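You operate a simulated robot arm through the tools that you are given. There is no shell and no other tool.

You are at the controls of a simulated robot arm. One attempt, no reset.

## Task
Unpin the handwheel and wind the beam down.
Fine: stand the pin in its black holder first; free the clamp to wind, clamp at the end; hands clear under the beam.

Only the result counts: the job must be done as asked and must still hold three seconds after the hand-in. Knocking over, shifting, dropping, spilling or breaking anything else fails it.

## Robot
A 7-joint arm with a two-finger parallel gripper, fixed in place. Base frame: the origin is at the foot of the arm, x ahead of it, y to its left, z up. Units: m, degrees, N and s.
Its first joint turns from -149.0 to 149.0 degrees. Payload 3.43 kg.
Tool frame: the origin (TCP) lies between the finger pads and is the grasp point; the fingertips stand 0.03 m ahead of it; z points along the fingers, y is the line along which they close. The gripper opens to 0.094 m. The fingers are 0.028 m wide and 0.01 m thick; the gripper's body (0.05 by 0.096 m) begins 0.055 m behind the TCP.
Orientation is told as [roll, pitch, yaw] about the base's x, y, z axes, in that order, counted from this pose: with the fingers straight down and closing along the base's y, the tool's x points along the base's -x, its y along +y and its z along -z.

## Interface
- The arm moves only by the tool arm_command. Its argument "commands" is a list of rows, each a list of 3 entries, a list of its own where there are three numbers: the shift along the tool's x, y, z in units of 50 mm (1.0 is 50 mm), then the turn, a rotation vector about the tool's x, y, z in units of 5 degrees (1.0 is 5 degrees), then the gripper command, from -1 (shut) to 1 (fully open), values between in proportion. In form: [[[dx, dy, dz], [wx, wy, wz], fingers], ...]. A call has 1 to 20 rows; each row shifts and turns the commanded pose from where the row before left it, along the tool's axes as they then stand. A call with a number of a shift or a turn outside -1 to 1 is refused whole. Rows are played at 5 a second. More than 0.05 m and 8.6 degrees between two rows, or a gripper value outside its range, and nothing of the call is played. A pose out of reach is approached as far as the arm can. The call stops where the force on the tool passes 50 N (or 10 N more than at its start, if that is more) or the arm is blocked; 0.2 s more then pass. Each finger travels about 0.045 m/s and halts on what it meets, pressing with about 26 N; the grip force reading is that of the motor and also rises with nothing between the fingers. The clock runs only during rows and for 0.2 s after the last one: add rows that do not move to give the fingers time. It gives the time, the measured TCP pose, the force on the tool (base axes), the opening and the grip force at its end, in the units of the frame above (readings bear some noise), with the torque about the TCP (base axes, N m) and any sound that the robot's microphone picked up.
- Cameras (640 x 400 px; columns grow to the right, rows downward): "scene" is fixed at [0.3951, 0.6537, 1.4864]; the picture's right is [-0.96, -0.28, 0.00], its down [-0.09, 0.30, -0.95] and it looks along [0.27, -0.91, -0.31] (base axes); focal length 320 px, centre (320, 200). "wrist" rides on the gripper at [0.076, 0.014, -0.103] in the tool frame; the picture's right is [-0.18, 0.98, 0.00], its down [-0.75, -0.14, -0.64] and it looks along [-0.63, -0.12, 0.77] (tool axes); focal length 243 px, centre (320, 200). There is no depth. A picture from a camera that has moved, and an enlarged one, comes with that camera's place and axes in the base frame and with its lens. The place of the scene camera against the robot may be out by one fixed shift of up to 0.012 m in any direction.
- capture(camera): a new picture of that camera. No time passes.
- enlarge(camera, box): a new picture of the part [left, top, right, bottom] of that camera's present view, enlarged. No time passes.
- job_done(): hands the job in; it is judged then, once.

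Places have to be worked out from the pictures, the camera data and where the tool is seen. Open the gripper and draw the arm clear of the work before you hand the job in, unless the task says otherwise.

The tools are called after ">>>" as name(argument=value, ...) on one line, values as JSON. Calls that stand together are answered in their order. arm_command: Moves the arm, as the interface text tells. Its arguments: {"type":"object","properties":{"commands":{"type":"array"}},"required":["commands"]} The other tools are called the same way: capture (camera) takes a picture; enlarge (camera, box) takes an enlarged picture of a part of a camera's view; job_done () hands the job in.

At the start:

```text
clock: 0.0
tcp_pos: [0.9338, -0.3247, 1.1529]
tool_rot: [0.1, 0.0, 0.0]
ft_force: [0.8, -0.4, 0.3]
moment: [0.0, -0.01, 0.01]
grip_width: 0.0943
finger_force: 0.2
```

scene: 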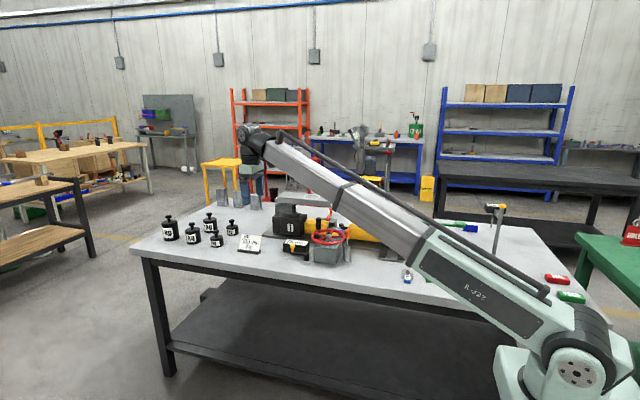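
wrist: 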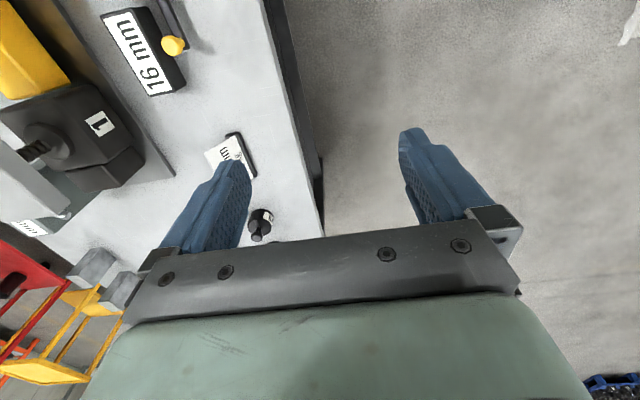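

I start by looking closely at the workbench in both cameras before moving anything.

>>> enlarge(camera="scene", box=[220, 180, 400, 292])

>>> enlarge(camera="scene", box=[140, 170, 300, 270])

>>> enlarge(camera="scene", box=[380, 200, 600, 337])

>>> enlarge(camera="wrist", box=[0, 0, 320, 250])

```text
3.56 times, centred on (310, 236) of scene
camera zoom: at [0.3951, 0.6537, 1.4864], right [-0.96, -0.28, 0.0], down [-0.09, 0.3, -0.95], along [0.27, -0.91, -0.31], focal length 1136 px, centre (356, 72)
```

zoom: 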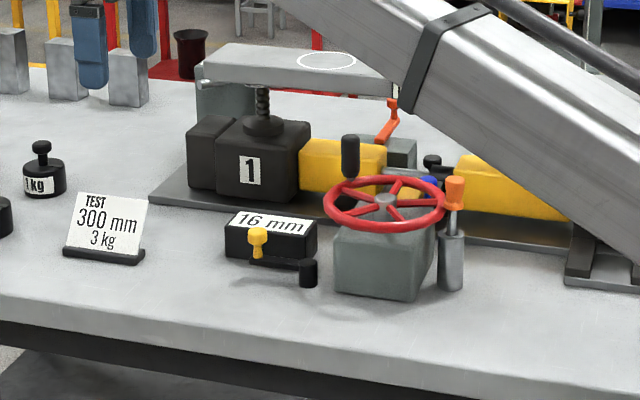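

```text
4.00 times, centred on (220, 220) of scene
camera zoom: at [0.3951, 0.6537, 1.4864], right [-0.96, -0.28, 0.0], down [-0.09, 0.3, -0.95], along [0.27, -0.91, -0.31], focal length 1278 px, centre (720, 120)
```

zoom: 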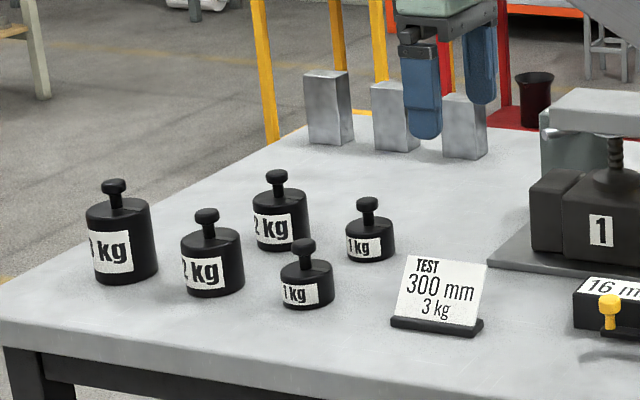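

```text
2.91 times, centred on (490, 268) of scene
camera zoom: at [0.3951, 0.6537, 1.4864], right [-0.96, -0.28, 0.0], down [-0.09, 0.3, -0.95], along [0.27, -0.91, -0.31], focal length 930 px, centre (-174, 1)
```

zoom: 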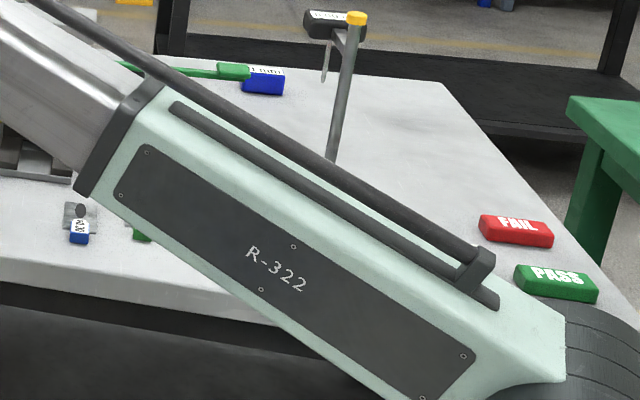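

```text
1.60 times, centred on (160, 125) of wrist
camera zoom: at [0.8554, -0.3106, 1.254], right [0.18, 0.98, 0.0], down [0.75, -0.14, 0.64], along [0.63, -0.12, -0.77], focal length 388 px, centre (576, 320)
```

zoom: 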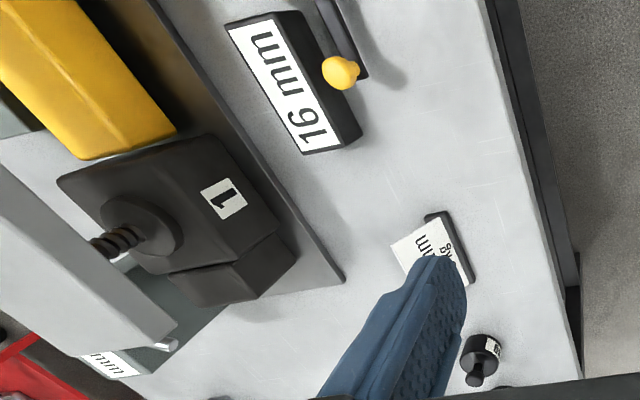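

The yellow knob triangulates from both cameras to about (0.87, -0.52, 0.86), so the bench top is near z≈0.8. I'll draw the arm back at its present height so the wrist camera can look over the handwheel and vises.

>>> arm_command(commands=[[[0.85, -0.2, -0.2], [0, 0, 0], 1], [[0.85, -0.2, -0.2], [0, 0, 0], 1], [[0.85, -0.2, -0.2], [0, 0, 0], 1], [[0.85, -0.2, -0.2], [0, 0, 0], 1], [[0.85, -0.2, -0.2], [0, 0, 0], 1], [[0.85, -0.2, -0.2], [0, 0, 0], 1], [[0.85, -0.2, -0.2], [0, 0, 0], 1], [[0, 0, 0], [0, 0, 0], 1]])

>>> capture(camera="wrist")

>>> capture(camera="scene")

```text
clock: 0.8
tcp_pos: [0.8071, -0.3568, 1.183]
tool_rot: [-0.3, -0.6, -0.3]
ft_force: [6.6, -6.1, -12.3]
moment: [0.46, -0.26, 0.37]
grip_width: 0.0938
finger_force: 0.1
out of reach, approached as far as the arm can: row 4
stopped in row 4: the force on the tool passed its limit at 70 N (the readings are from after the stop); the commanded pose is now the measured one
```

```text
taken
camera wrist: at [0.7284, -0.3408, 1.283], right [0.19, 0.98, 0.0], down [0.74, -0.14, 0.65], along [0.64, -0.12, -0.76], focal length 243 px, centre (320, 200)
```

wrist: 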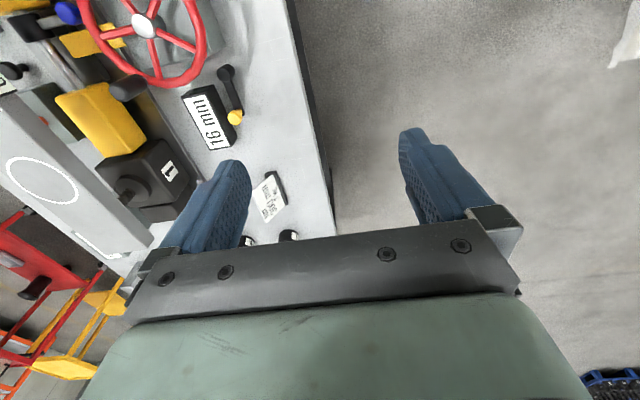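

```text
taken
```

scene: 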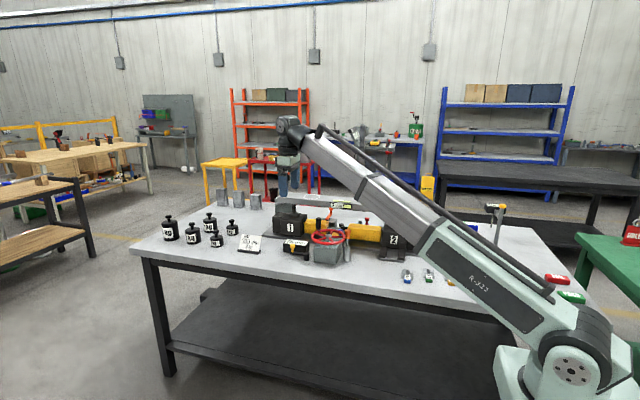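

The arm hit its reach envelope at that height (not an object), so retreating has to be done lower. Now I take enlarged looks at the machine with the arm further out of the way.

>>> enlarge(camera="scene", box=[260, 180, 420, 280])

>>> enlarge(camera="scene", box=[280, 205, 360, 255])

>>> enlarge(camera="wrist", box=[0, 0, 260, 162])

>>> enlarge(camera="scene", box=[370, 200, 530, 300])

```text
4.00 times, centred on (340, 230) of scene
camera zoom: at [0.3951, 0.6537, 1.4864], right [-0.96, -0.28, 0.0], down [-0.09, 0.3, -0.95], along [0.27, -0.91, -0.31], focal length 1278 px, centre (240, 80)
```

zoom: 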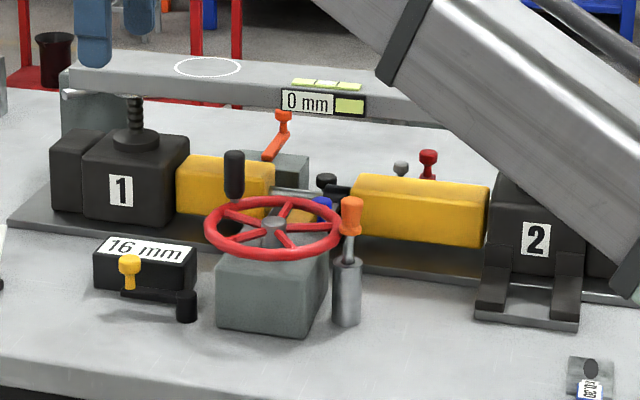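

```text
8.00 times, centred on (320, 230) of scene
camera zoom: at [0.3951, 0.6537, 1.4864], right [-0.96, -0.28, 0.0], down [-0.09, 0.3, -0.95], along [0.27, -0.91, -0.31], focal length 2556 px, centre (320, -40)
```

zoom: 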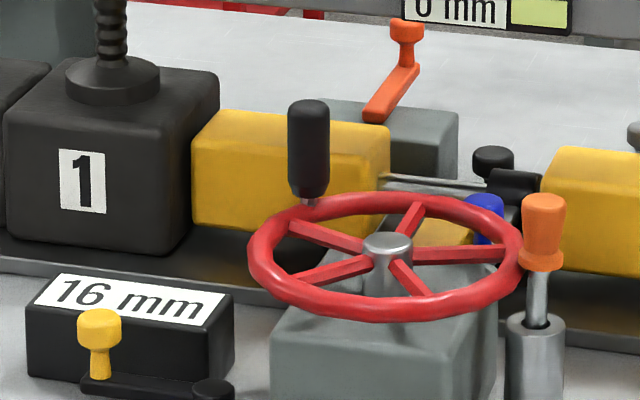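

```text
2.46 times, centred on (130, 81) of wrist
camera zoom: at [0.7284, -0.3408, 1.283], right [0.19, 0.98, 0.0], down [0.74, -0.14, 0.65], along [0.64, -0.12, -0.76], focal length 597 px, centre (788, 493)
```

zoom: 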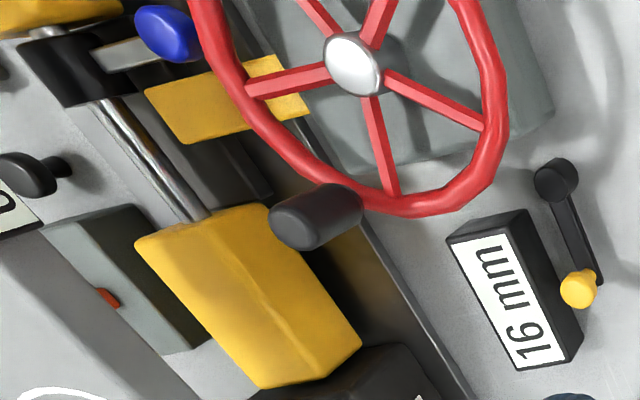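

```text
4.00 times, centred on (450, 250) of scene
camera zoom: at [0.3951, 0.6537, 1.4864], right [-0.96, -0.28, 0.0], down [-0.09, 0.3, -0.95], along [0.27, -0.91, -0.31], focal length 1278 px, centre (-200, 0)
```

zoom: 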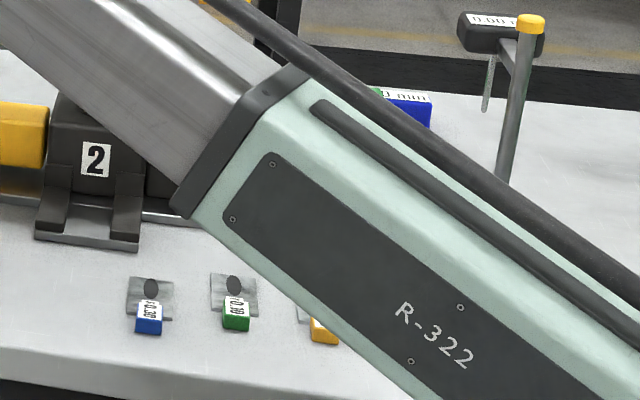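

The beam top is near z≈1.06 and the handwheel is on this side of it. I'll shift the tool to about (0.85, -0.27, 1.12), then yaw it so the wrist camera looks along -y at the machine.

>>> arm_command(commands=[[[-0.215, 0.435, 0.315], [0, 0, 0], 1], [[-0.215, 0.435, 0.315], [0, 0, 0], 1], [[-0.215, 0.435, 0.315], [0, 0, 0], 1], [[-0.215, 0.435, 0.315], [0, 0, 0], 1], [[0, 0, 0], [0, 0, 1], 1], [[0, 0, 0], [0, 0, 1], 1], [[0, 0, 0], [0, 0, 1], 1], [[0, 0, 0], [0, 0, 1], 1], [[0, 0, 0], [0, 0, 1], 1], [[0, 0, 0], [0, 0, 1], 1], [[0, 0, 0], [0, 0, 1], 1], [[0, 0, 0], [0, 0, 1], 1], [[0, 0, 0], [0, 0, 1], 1], [[0, 0, 0], [0, 0, 1], 1], [[0, 0, 0], [0, 0, 1], 1], [[0, 0, 0], [0, 0, 1], 1], [[0, 0, 0], [0, 0, 1], 1], [[0, 0, 0], [0, 0, 1], 1], [[0, 0, 0], [0, 0, 1], 1], [[0, 0, 0], [0, 0, 1], 1]])

>>> capture(camera="wrist")

```text
clock: 5.0
tcp_pos: [0.8515, -0.2702, 1.1204]
tool_rot: [0.7, -0.2, -80.5]
ft_force: [-0.4, 0.8, -0.5]
moment: [-0.03, 0.01, -0.02]
grip_width: 0.094
finger_force: 0.1
```

```text
taken
camera wrist: at [0.8502, -0.1912, 1.221], right [1.0, -0.02, 0.01], down [-0.02, -0.77, 0.64], along [0.0, -0.64, -0.77], focal length 243 px, centre (320, 200)
```

wrist: 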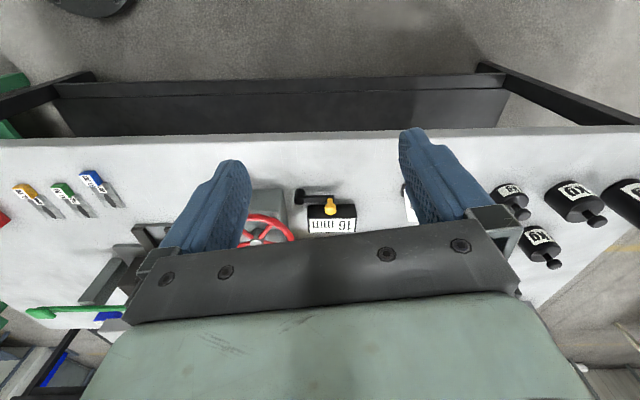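

The wrist camera looks past the fingers toward the tool's +x side, so I need to be more over the machine. I move the tool to about (0.82, -0.45, 1.20), well above the beam, to see it from the top.

>>> arm_command(commands=[[[0, 0, -0.8], [0, 0, 0], 1], [[0, 0, -0.8], [0, 0, 0], 1], [[-0.69, -0.236, 0], [0, 0, 0], 1], [[-0.69, -0.236, 0], [0, 0, 0], 1], [[-0.69, -0.236, 0], [0, 0, 0], 1], [[-0.69, -0.236, 0], [0, 0, 0], 1], [[-0.69, -0.236, 0], [0, 0, 0], 1], [[0, 0, 0], [0, 0, 0], 1]])

>>> capture(camera="wrist")

>>> capture(camera="scene")

```text
clock: 6.8
tcp_pos: [0.8209, -0.4524, 1.2028]
tool_rot: [0.6, -0.2, -80.4]
ft_force: [0.0, 0.0, -0.2]
moment: [0.0, -0.02, -0.02]
grip_width: 0.0937
finger_force: 0.1
```

```text
taken
camera wrist: at [0.8206, -0.3731, 1.3027], right [1.0, -0.02, 0.01], down [-0.02, -0.77, 0.64], along [0.0, -0.64, -0.77], focal length 243 px, centre (320, 200)
```

wrist: 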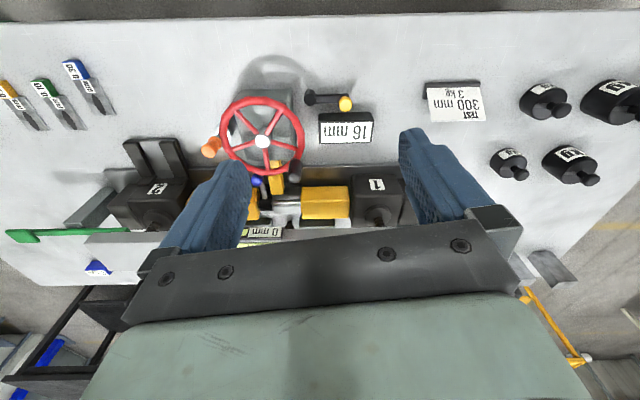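

```text
taken
```

scene: 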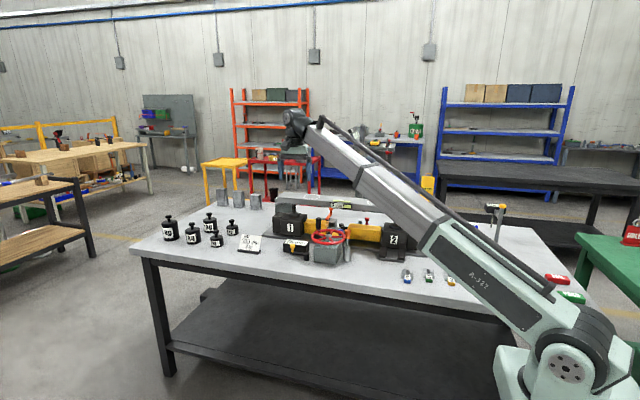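

Good overhead view. I enlarge the wheel, pin and the parts around it.

>>> enlarge(camera="wrist", box=[190, 50, 400, 181])

>>> enlarge(camera="wrist", box=[0, 100, 200, 260])

>>> enlarge(camera="wrist", box=[220, 150, 420, 240])

>>> enlarge(camera="scene", box=[270, 185, 350, 235])

>>> enlarge(camera="scene", box=[320, 195, 400, 245])

>>> enlarge(camera="scene", box=[275, 225, 355, 275])

```text
3.05 times, centred on (295, 116) of wrist
camera zoom: at [0.8206, -0.3731, 1.3027], right [1.0, -0.02, 0.01], down [-0.02, -0.77, 0.64], along [0.0, -0.64, -0.77], focal length 739 px, centre (396, 458)
```

zoom: 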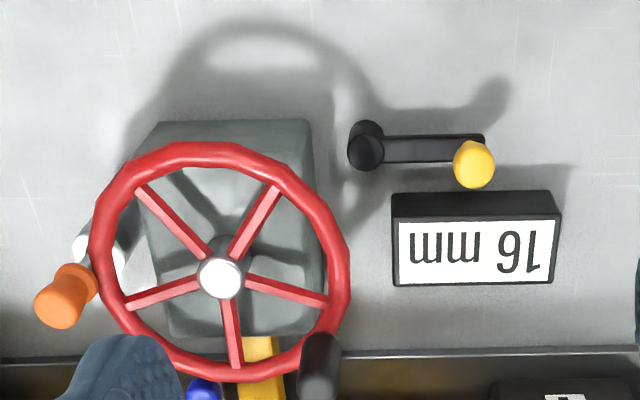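

```text
2.50 times, centred on (100, 180) of wrist
camera zoom: at [0.8206, -0.3731, 1.3027], right [1.0, -0.02, 0.01], down [-0.02, -0.77, 0.64], along [0.0, -0.64, -0.77], focal length 606 px, centre (870, 250)
```

zoom: 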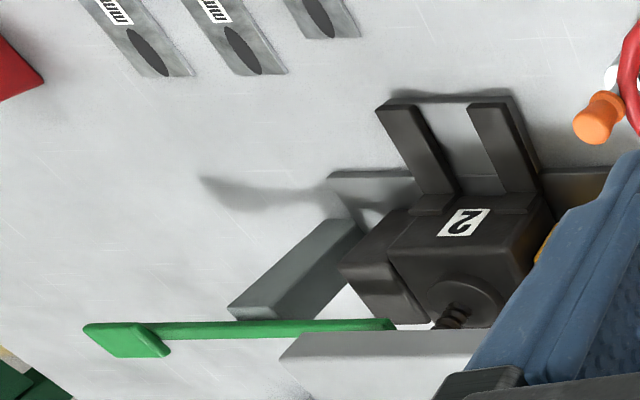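

```text
3.20 times, centred on (320, 195) of wrist
camera zoom: at [0.8206, -0.3731, 1.3027], right [1.0, -0.02, 0.01], down [-0.02, -0.77, 0.64], along [0.0, -0.64, -0.77], focal length 776 px, centre (320, 216)
```

zoom: 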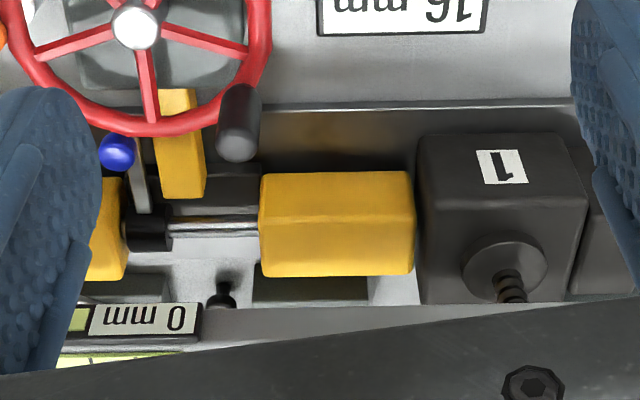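

```text
8.00 times, centred on (310, 210) of scene
camera zoom: at [0.3951, 0.6537, 1.4864], right [-0.96, -0.28, 0.0], down [-0.09, 0.3, -0.95], along [0.27, -0.91, -0.31], focal length 2556 px, centre (400, 120)
```

zoom: 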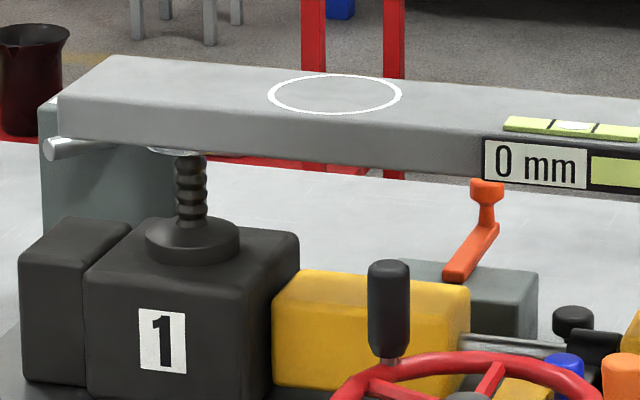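

```text
8.00 times, centred on (360, 220) of scene
camera zoom: at [0.3951, 0.6537, 1.4864], right [-0.96, -0.28, 0.0], down [-0.09, 0.3, -0.95], along [0.27, -0.91, -0.31], focal length 2556 px, centre (0, 40)
```

zoom: 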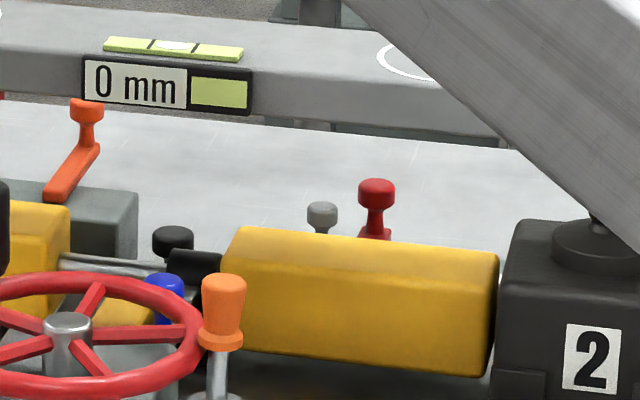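

```text
8.00 times, centred on (315, 250) of scene
camera zoom: at [0.3951, 0.6537, 1.4864], right [-0.96, -0.28, 0.0], down [-0.09, 0.3, -0.95], along [0.27, -0.91, -0.31], focal length 2556 px, centre (360, -200)
```

zoom: 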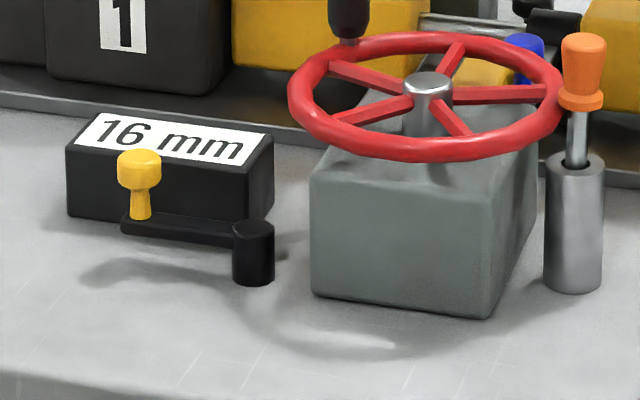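

The enlarged pictures are truly re-rendered, so I zoom further on each candidate: the pin and tube, the yellow-knob crank, the orange lever, the red/grey knobs and the coupling.

>>> enlarge(camera="scene", box=[325, 222, 357, 242])

>>> enlarge(camera="scene", box=[280, 235, 320, 260])

>>> enlarge(camera="scene", box=[318, 205, 350, 225])

>>> enlarge(camera="scene", box=[350, 205, 382, 225])

>>> enlarge(camera="scene", box=[376, 225, 424, 255])

>>> enlarge(camera="wrist", box=[190, 110, 254, 150])

>>> enlarge(camera="wrist", box=[296, 80, 376, 130])

```text
16.00 times, centred on (341, 232) of scene
camera zoom: at [0.3951, 0.6537, 1.4864], right [-0.96, -0.28, 0.0], down [-0.09, 0.3, -0.95], along [0.27, -0.91, -0.31], focal length 5112 px, centre (-16, -312)
```

zoom: 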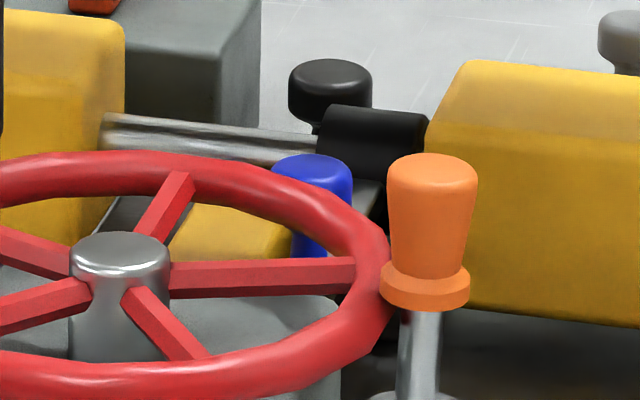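

```text
16.00 times, centred on (300, 248) of scene
camera zoom: at [0.3951, 0.6537, 1.4864], right [-0.96, -0.28, 0.0], down [-0.09, 0.3, -0.95], along [0.27, -0.91, -0.31], focal length 5112 px, centre (640, -560)
```

zoom: 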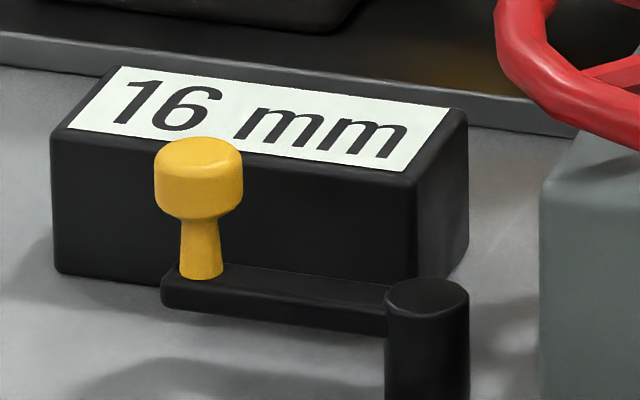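

```text
16.00 times, centred on (334, 215) of scene
camera zoom: at [0.3951, 0.6537, 1.4864], right [-0.96, -0.28, 0.0], down [-0.09, 0.3, -0.95], along [0.27, -0.91, -0.31], focal length 5112 px, centre (96, -40)
```

zoom: 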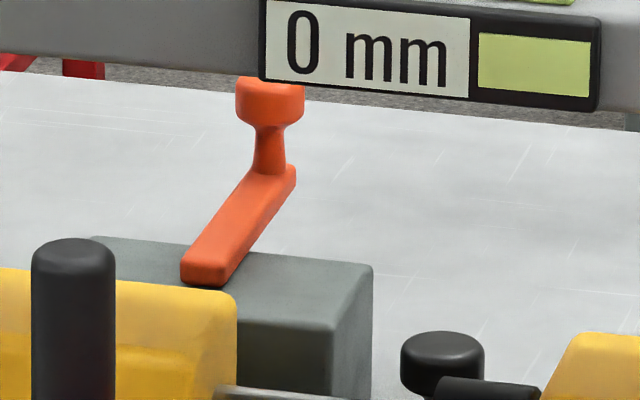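

```text
16.00 times, centred on (366, 215) of scene
camera zoom: at [0.3951, 0.6537, 1.4864], right [-0.96, -0.28, 0.0], down [-0.09, 0.3, -0.95], along [0.27, -0.91, -0.31], focal length 5112 px, centre (-416, -40)
```

zoom: 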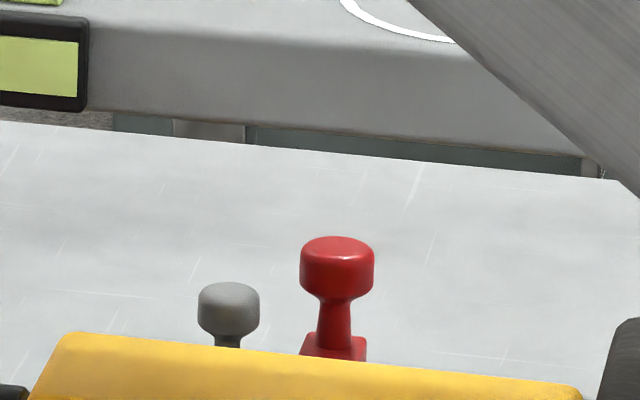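

```text
13.33 times, centred on (400, 240) of scene
camera zoom: at [0.3951, 0.6537, 1.4864], right [-0.96, -0.28, 0.0], down [-0.09, 0.3, -0.95], along [0.27, -0.91, -0.31], focal length 4260 px, centre (-747, -333)
```

zoom: 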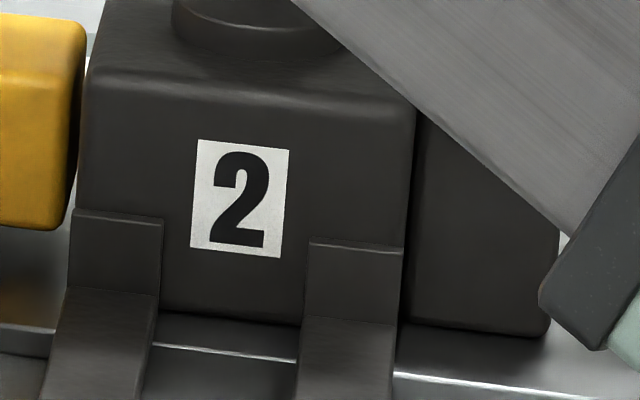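

```text
10.00 times, centred on (222, 130) of wrist
camera zoom: at [0.8206, -0.3731, 1.3027], right [1.0, -0.02, 0.01], down [-0.02, -0.77, 0.64], along [0.0, -0.64, -0.77], focal length 2426 px, centre (1300, 900)
```

zoom: 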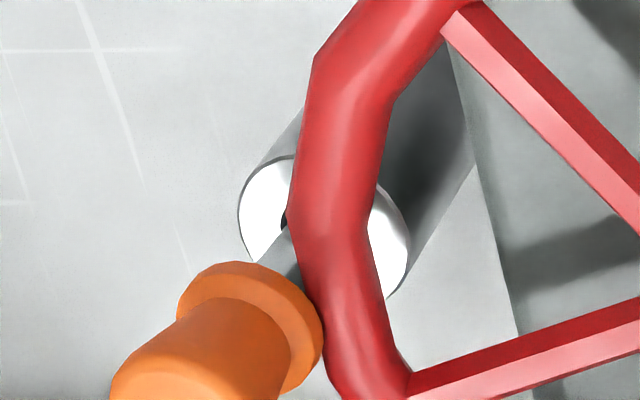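

```text
8.00 times, centred on (336, 105) of wrist
camera zoom: at [0.8206, -0.3731, 1.3027], right [1.0, -0.02, 0.01], down [-0.02, -0.77, 0.64], along [0.0, -0.64, -0.77], focal length 1941 px, centre (192, 960)
```

zoom: 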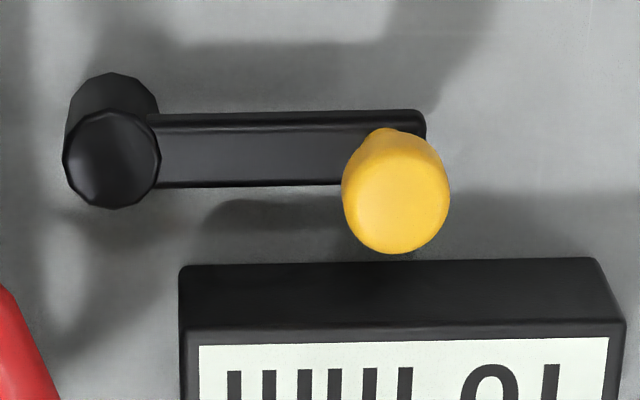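

The orange-headed pin sits in the silver socket next to the rim. I still need to find its black holder and tell which lever is the clamp, so I move further along -y to look at the region behind and under the beam.

>>> arm_command(commands=[[[-0.657, -0.617, 0], [0, 0, 0], 1], [[-0.657, -0.617, 0], [0, 0, 0], 1], [[-0.657, -0.617, 0], [0, 0, 0], 1], [[-0.657, -0.617, 0], [0, 0, 0], 1], [[0, 0, 0], [0, 0, 0], 1]])

>>> capture(camera="wrist")

>>> capture(camera="scene")

```text
clock: 8.1
tcp_pos: [0.7217, -0.5994, 1.1971]
tool_rot: [0.6, -0.2, -80.4]
ft_force: [0.9, 1.1, -1.0]
moment: [0.0, 0.01, -0.01]
grip_width: 0.094
finger_force: 0.0
```

```text
taken
camera wrist: at [0.7207, -0.5208, 1.2979], right [1.0, -0.02, 0.01], down [-0.02, -0.77, 0.64], along [0.0, -0.64, -0.77], focal length 243 px, centre (320, 200)
```

wrist: 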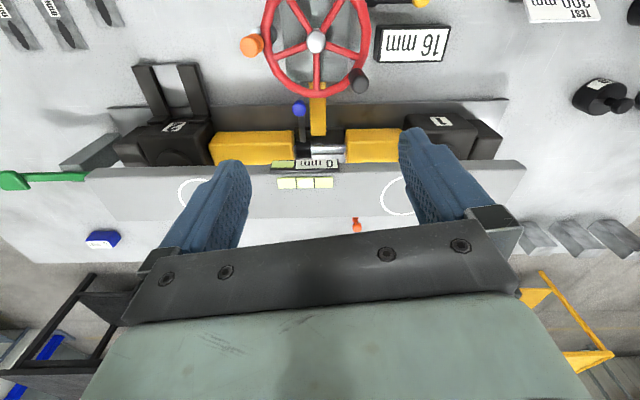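

```text
taken
```

scene: 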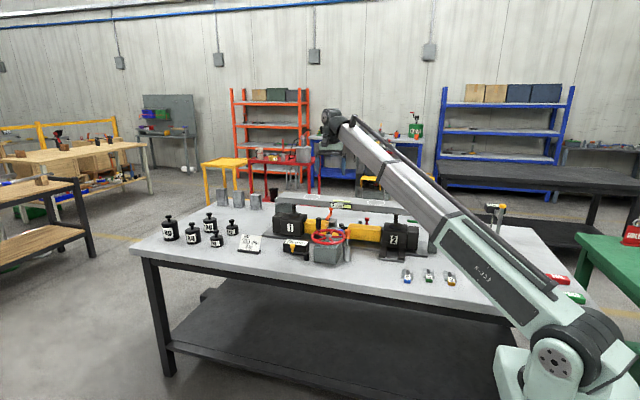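

>>> enlarge(camera="wrist", box=[60, 0, 320, 162])

>>> enlarge(camera="wrist", box=[0, 120, 160, 260])

>>> enlarge(camera="wrist", box=[250, 80, 410, 240])

>>> enlarge(camera="scene", box=[370, 205, 450, 255])

>>> enlarge(camera="scene", box=[390, 250, 470, 300])

>>> enlarge(camera="scene", box=[330, 190, 410, 240])

```text
2.46 times, centred on (190, 81) of wrist
camera zoom: at [0.7207, -0.5208, 1.2979], right [1.0, -0.02, 0.01], down [-0.02, -0.77, 0.64], along [0.0, -0.64, -0.77], focal length 597 px, centre (640, 493)
```

zoom: 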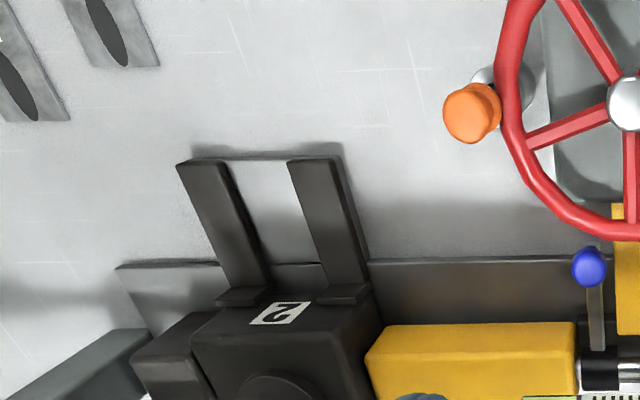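

```text
2.86 times, centred on (80, 190) of wrist
camera zoom: at [0.7207, -0.5208, 1.2979], right [1.0, -0.02, 0.01], down [-0.02, -0.77, 0.64], along [0.0, -0.64, -0.77], focal length 693 px, centre (1006, 229)
```

zoom: 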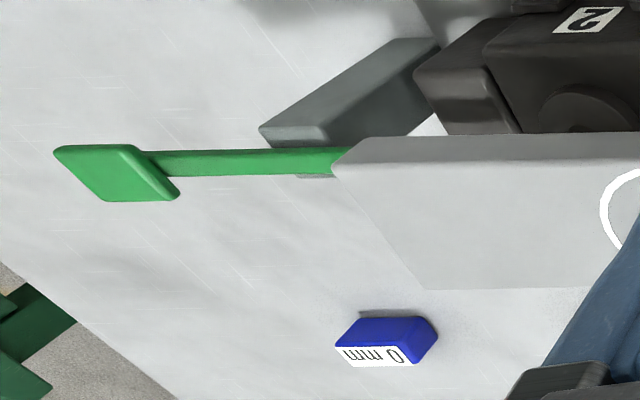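

```text
2.50 times, centred on (330, 160) of wrist
camera zoom: at [0.7207, -0.5208, 1.2979], right [1.0, -0.02, 0.01], down [-0.02, -0.77, 0.64], along [0.0, -0.64, -0.77], focal length 606 px, centre (295, 300)
```

zoom: 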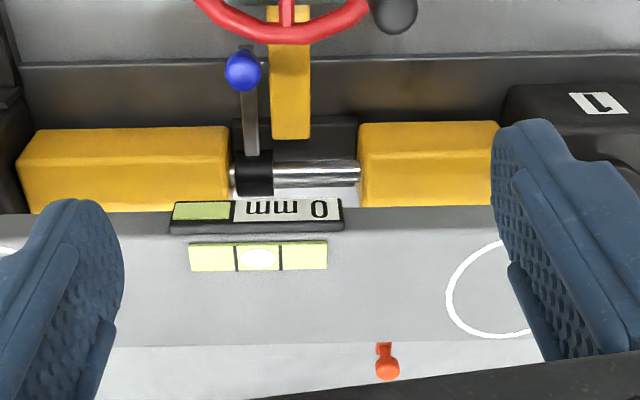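

```text
8.00 times, centred on (410, 230) of scene
camera zoom: at [0.3951, 0.6537, 1.4864], right [-0.96, -0.28, 0.0], down [-0.09, 0.3, -0.95], along [0.27, -0.91, -0.31], focal length 2556 px, centre (-400, -40)
```

zoom: 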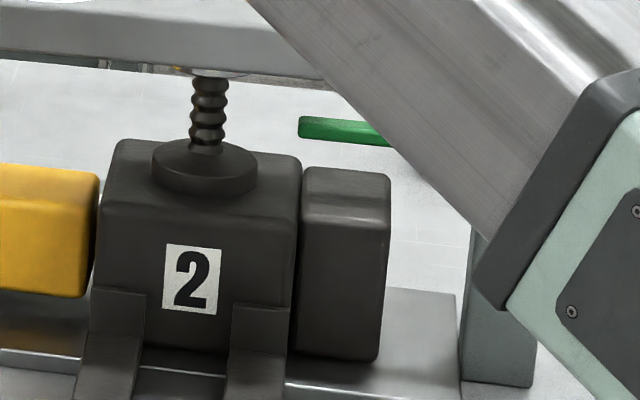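

```text
8.00 times, centred on (430, 275) of scene
camera zoom: at [0.3951, 0.6537, 1.4864], right [-0.96, -0.28, 0.0], down [-0.09, 0.3, -0.95], along [0.27, -0.91, -0.31], focal length 2556 px, centre (-560, -400)
```

zoom: 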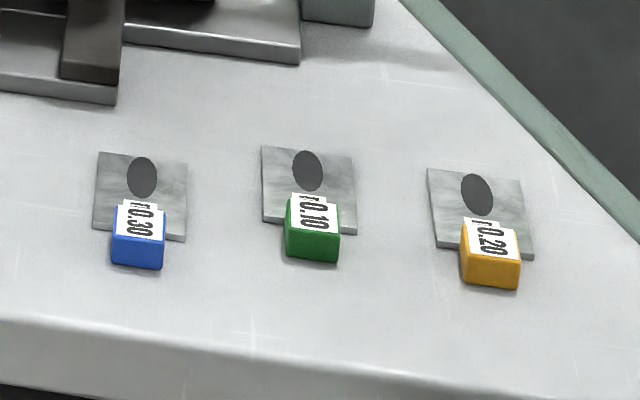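

```text
8.00 times, centred on (370, 215) of scene
camera zoom: at [0.3951, 0.6537, 1.4864], right [-0.96, -0.28, 0.0], down [-0.09, 0.3, -0.95], along [0.27, -0.91, -0.31], focal length 2556 px, centre (-80, 80)
```

zoom: 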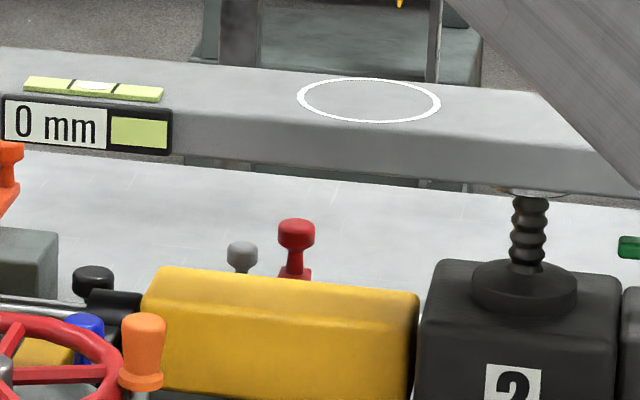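

The levers behind the beam triangulate to r≈1.1–1.25 m, so they are out of reach. The reachable parts are the wheel, orange pin, blue clutch knob and yellow-knob lever with its black hub. I go back toward the front and a bit lower to inspect the black cylinder and the pin socket.

>>> arm_command(commands=[[[0.85, 0.4, 0], [0, 0, 0], 1], [[0.85, 0.4, 0], [0, 0, 0], 1], [[0.85, 0.4, 0], [0, 0, 0], 1], [[0.85, 0.4, 0.2], [0, 0, 0], 1], [[0.2, 0.1, 0.9], [0, 0, 0], 1], [[0, 0, 0], [0, 0, 0], 1]])

>>> capture(camera="wrist")

```text
clock: 9.4
tcp_pos: [0.7761, -0.4053, 1.145]
tool_rot: [0.6, -0.2, -80.4]
ft_force: [-0.2, -0.5, 0.7]
moment: [0.02, -0.01, 0.01]
grip_width: 0.094
finger_force: 0.0
```

```text
taken
camera wrist: at [0.7753, -0.3277, 1.2452], right [1.0, -0.02, 0.01], down [-0.02, -0.77, 0.64], along [0.0, -0.64, -0.77], focal length 243 px, centre (320, 200)
```

wrist: 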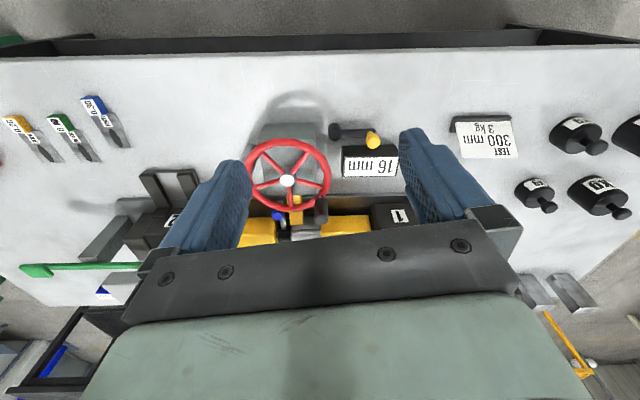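

>>> enlarge(camera="wrist", box=[240, 90, 400, 215])

>>> enlarge(camera="wrist", box=[320, 115, 368, 145])

>>> enlarge(camera="wrist", box=[360, 115, 408, 145])

>>> enlarge(camera="wrist", box=[260, 180, 340, 230])

```text
3.20 times, centred on (320, 152) of wrist
camera zoom: at [0.7753, -0.3277, 1.2452], right [1.0, -0.02, 0.01], down [-0.02, -0.77, 0.64], along [0.0, -0.64, -0.77], focal length 776 px, centre (320, 352)
```

zoom: 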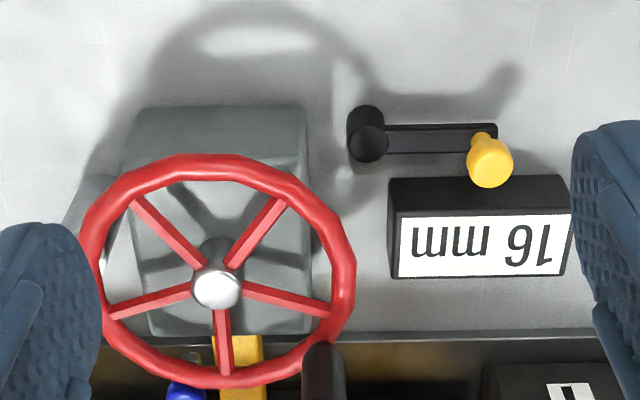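

```text
13.33 times, centred on (344, 130) of wrist
camera zoom: at [0.7753, -0.3277, 1.2452], right [1.0, -0.02, 0.01], down [-0.02, -0.77, 0.64], along [0.0, -0.64, -0.77], focal length 3235 px, centre (0, 1133)
```

zoom: 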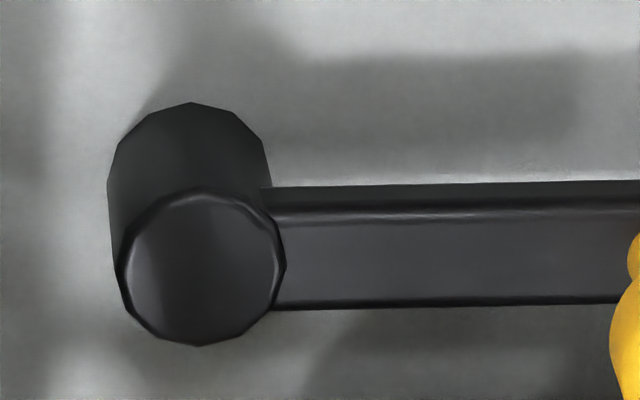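

```text
13.33 times, centred on (384, 130) of wrist
camera zoom: at [0.7753, -0.3277, 1.2452], right [1.0, -0.02, 0.01], down [-0.02, -0.77, 0.64], along [0.0, -0.64, -0.77], focal length 3235 px, centre (-533, 1133)
```

zoom: 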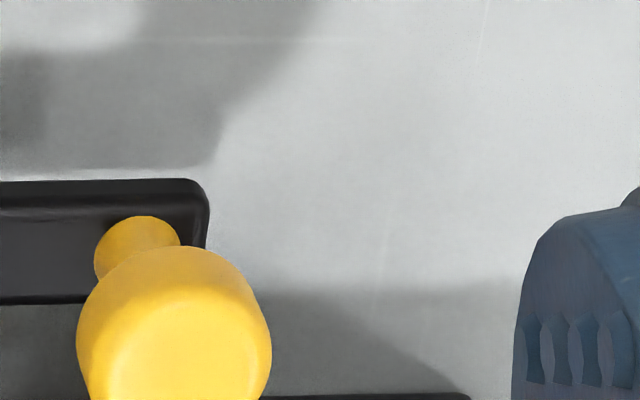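

```text
8.00 times, centred on (300, 205) of wrist
camera zoom: at [0.7753, -0.3277, 1.2452], right [1.0, -0.02, 0.01], down [-0.02, -0.77, 0.64], along [0.0, -0.64, -0.77], focal length 1941 px, centre (480, 160)
```

zoom: 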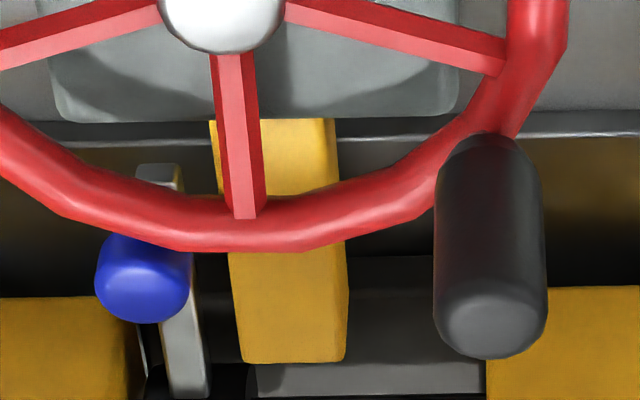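

The black cylinder is a solid lever hub without a hole, so the yellow lever pivots there. I look over the remaining table areas in this view for a black holder with a hole.

>>> enlarge(camera="wrist", box=[0, 60, 200, 200])

>>> enlarge(camera="wrist", box=[440, 80, 640, 240])

>>> enlarge(camera="scene", box=[420, 190, 560, 278])

>>> enlarge(camera="scene", box=[340, 240, 420, 290])

```text
2.86 times, centred on (100, 130) of wrist
camera zoom: at [0.7753, -0.3277, 1.2452], right [1.0, -0.02, 0.01], down [-0.02, -0.77, 0.64], along [0.0, -0.64, -0.77], focal length 693 px, centre (949, 400)
```

zoom: 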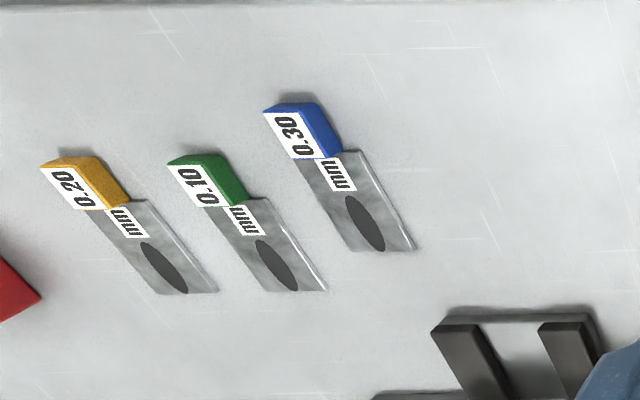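

```text
2.50 times, centred on (540, 160) of wrist
camera zoom: at [0.7753, -0.3277, 1.2452], right [1.0, -0.02, 0.01], down [-0.02, -0.77, 0.64], along [0.0, -0.64, -0.77], focal length 606 px, centre (-230, 300)
```

zoom: 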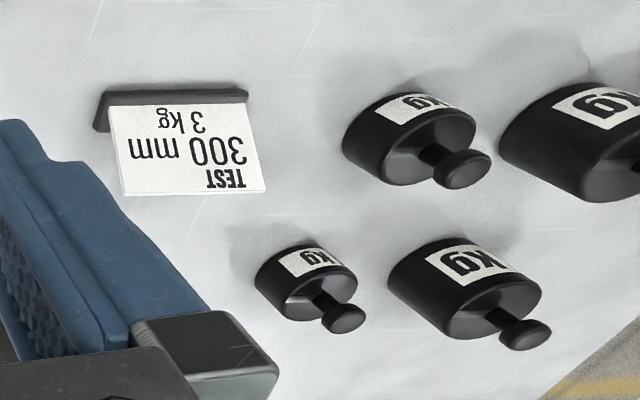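

```text
4.55 times, centred on (490, 234) of scene
camera zoom: at [0.3951, 0.6537, 1.4864], right [-0.96, -0.28, 0.0], down [-0.09, 0.3, -0.95], along [0.27, -0.91, -0.31], focal length 1452 px, centre (-453, 46)
```

zoom: 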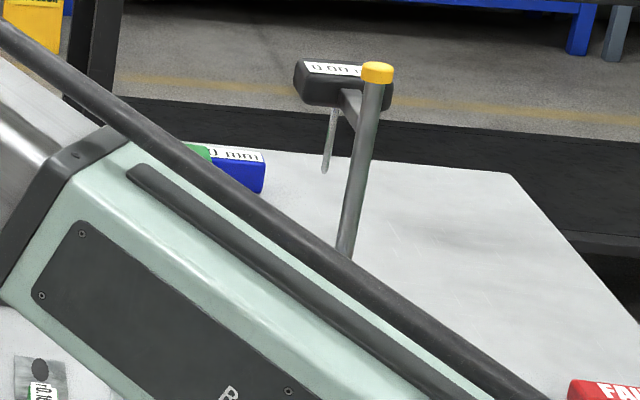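

```text
8.00 times, centred on (380, 265) of scene
camera zoom: at [0.3951, 0.6537, 1.4864], right [-0.96, -0.28, 0.0], down [-0.09, 0.3, -0.95], along [0.27, -0.91, -0.31], focal length 2556 px, centre (-160, -320)
```

zoom: 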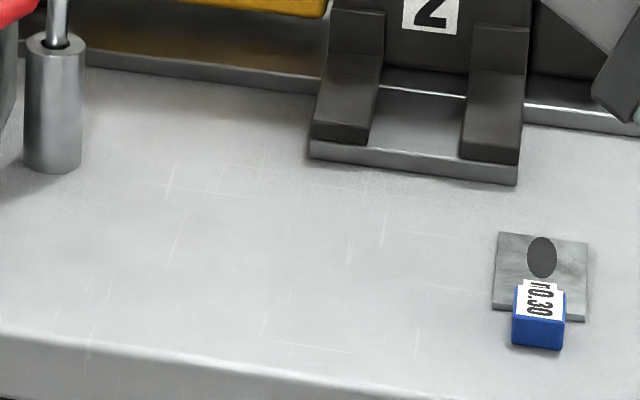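

No holder at the front or sides. I move out high over the beam to view the strip behind it from above.

>>> arm_command(commands=[[[0, 0, -0.9], [0, 0, 0], 1], [[0, 0, -0.4], [0, 0, 0], 1], [[-0.85, -0.5, 0], [0, 0, 0], 1], [[-0.85, -0.5, 0], [0, 0, 0], 1], [[-0.85, -0.5, 0], [0, 0, 0], 1], [[-0.85, -0.5, 0], [0, 0, 0], 1], [[-0.85, -0.5, 0], [0, 0, 0], 1], [[-0.85, -0.5, 0], [0, 0, 0], 1], [[-0.85, -0.5, 0], [0, 0, 0], 1], [[0, 0, 0], [0, 0, 0], 1]])

>>> capture(camera="wrist")

>>> capture(camera="scene")

```text
clock: 11.7
tcp_pos: [0.6511, -0.7307, 1.2073]
tool_rot: [0.6, -0.2, -80.4]
ft_force: [-0.3, 0.5, 0.2]
moment: [0.04, -0.02, 0.0]
grip_width: 0.0942
finger_force: 0.1
```

```text
taken
camera wrist: at [0.6501, -0.6526, 1.308], right [1.0, -0.02, 0.01], down [-0.02, -0.77, 0.64], along [0.0, -0.64, -0.77], focal length 243 px, centre (320, 200)
```

wrist: 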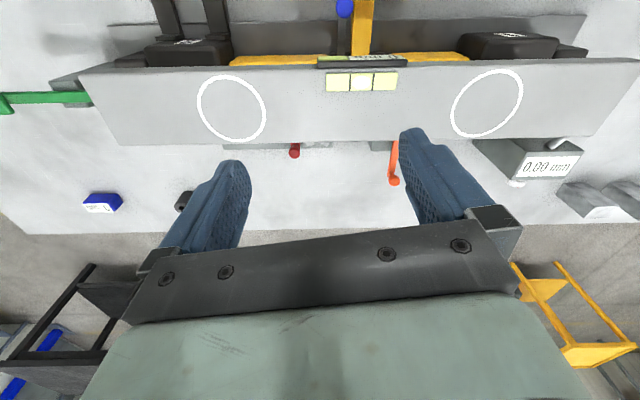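

```text
taken
```

scene: 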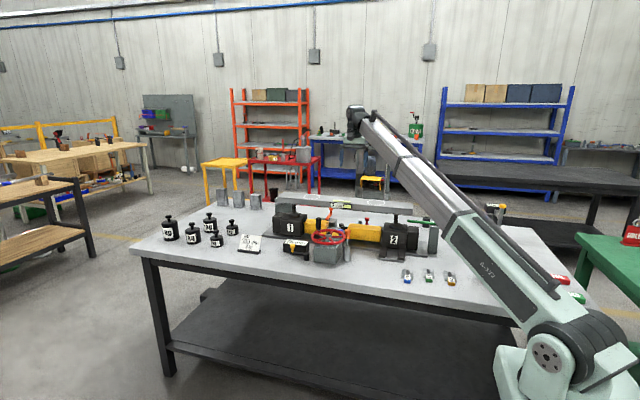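

A small black object appears near (182, 200) behind the beam. I enlarge it and the red and orange levers.

>>> enlarge(camera="wrist", box=[160, 170, 224, 230])

>>> enlarge(camera="wrist", box=[210, 125, 420, 256])

>>> enlarge(camera="wrist", box=[440, 40, 640, 240])

>>> enlarge(camera="wrist", box=[0, 60, 200, 240])

>>> enlarge(camera="scene", box=[400, 195, 480, 245])

>>> enlarge(camera="scene", box=[480, 195, 520, 220])

```text
6.67 times, centred on (192, 200) of wrist
camera zoom: at [0.6501, -0.6526, 1.308], right [1.0, -0.02, 0.01], down [-0.02, -0.77, 0.64], along [0.0, -0.64, -0.77], focal length 1618 px, centre (1173, 200)
```

zoom: 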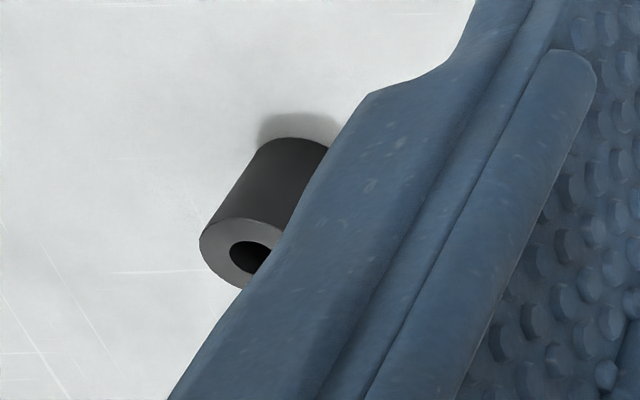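

```text
3.05 times, centred on (315, 190) of wrist
camera zoom: at [0.6501, -0.6526, 1.308], right [1.0, -0.02, 0.01], down [-0.02, -0.77, 0.64], along [0.0, -0.64, -0.77], focal length 739 px, centre (335, 229)
```

zoom: 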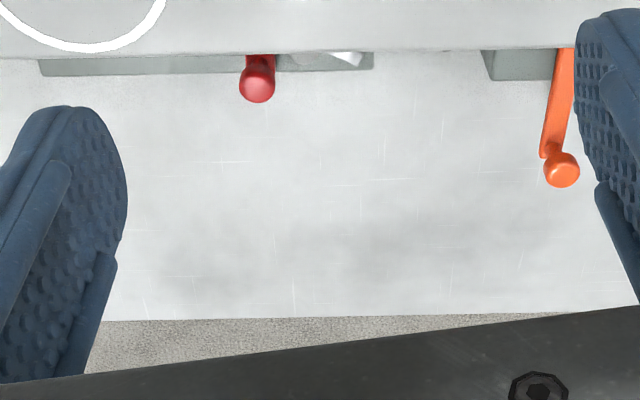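

```text
2.00 times, centred on (540, 140) of wrist
camera zoom: at [0.6501, -0.6526, 1.308], right [1.0, -0.02, 0.01], down [-0.02, -0.77, 0.64], along [0.0, -0.64, -0.77], focal length 485 px, centre (-120, 320)
```

zoom: 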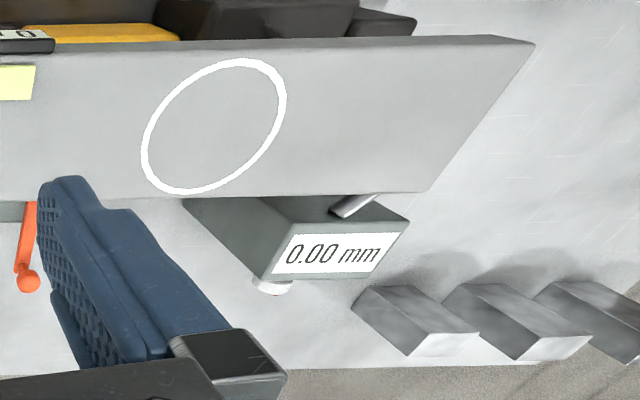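

```text
2.22 times, centred on (100, 150) of wrist
camera zoom: at [0.6501, -0.6526, 1.308], right [1.0, -0.02, 0.01], down [-0.02, -0.77, 0.64], along [0.0, -0.64, -0.77], focal length 539 px, centre (809, 311)
```

zoom: 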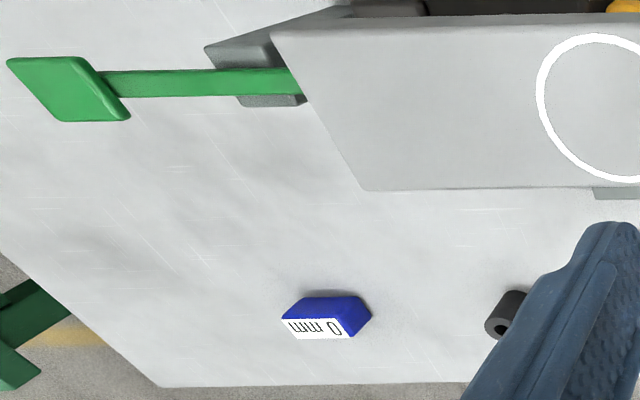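

```text
8.00 times, centred on (440, 220) of scene
camera zoom: at [0.3951, 0.6537, 1.4864], right [-0.96, -0.28, 0.0], down [-0.09, 0.3, -0.95], along [0.27, -0.91, -0.31], focal length 2556 px, centre (-640, 40)
```

zoom: 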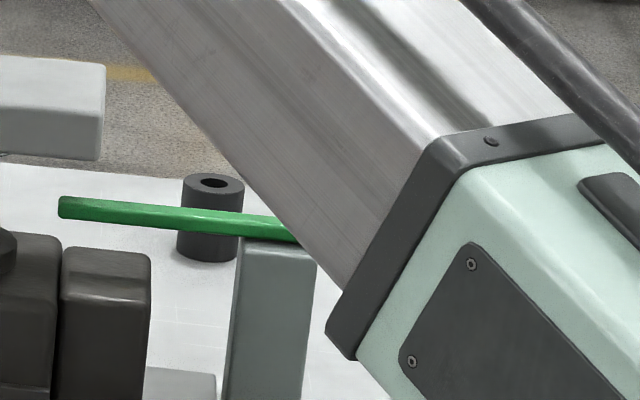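

```text
16.00 times, centred on (500, 208) of scene
camera zoom: at [0.3951, 0.6537, 1.4864], right [-0.96, -0.28, 0.0], down [-0.09, 0.3, -0.95], along [0.27, -0.91, -0.31], focal length 5112 px, centre (-2560, 80)
```

zoom: 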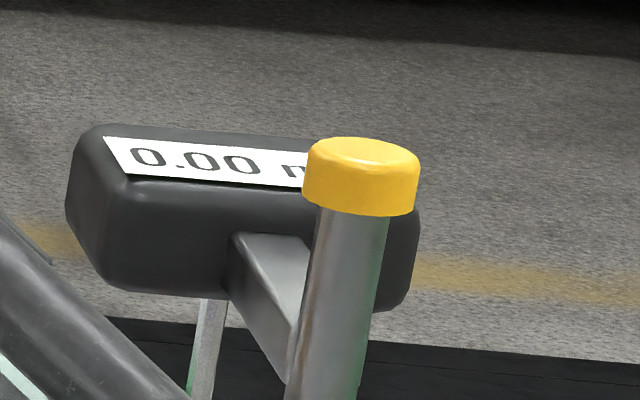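

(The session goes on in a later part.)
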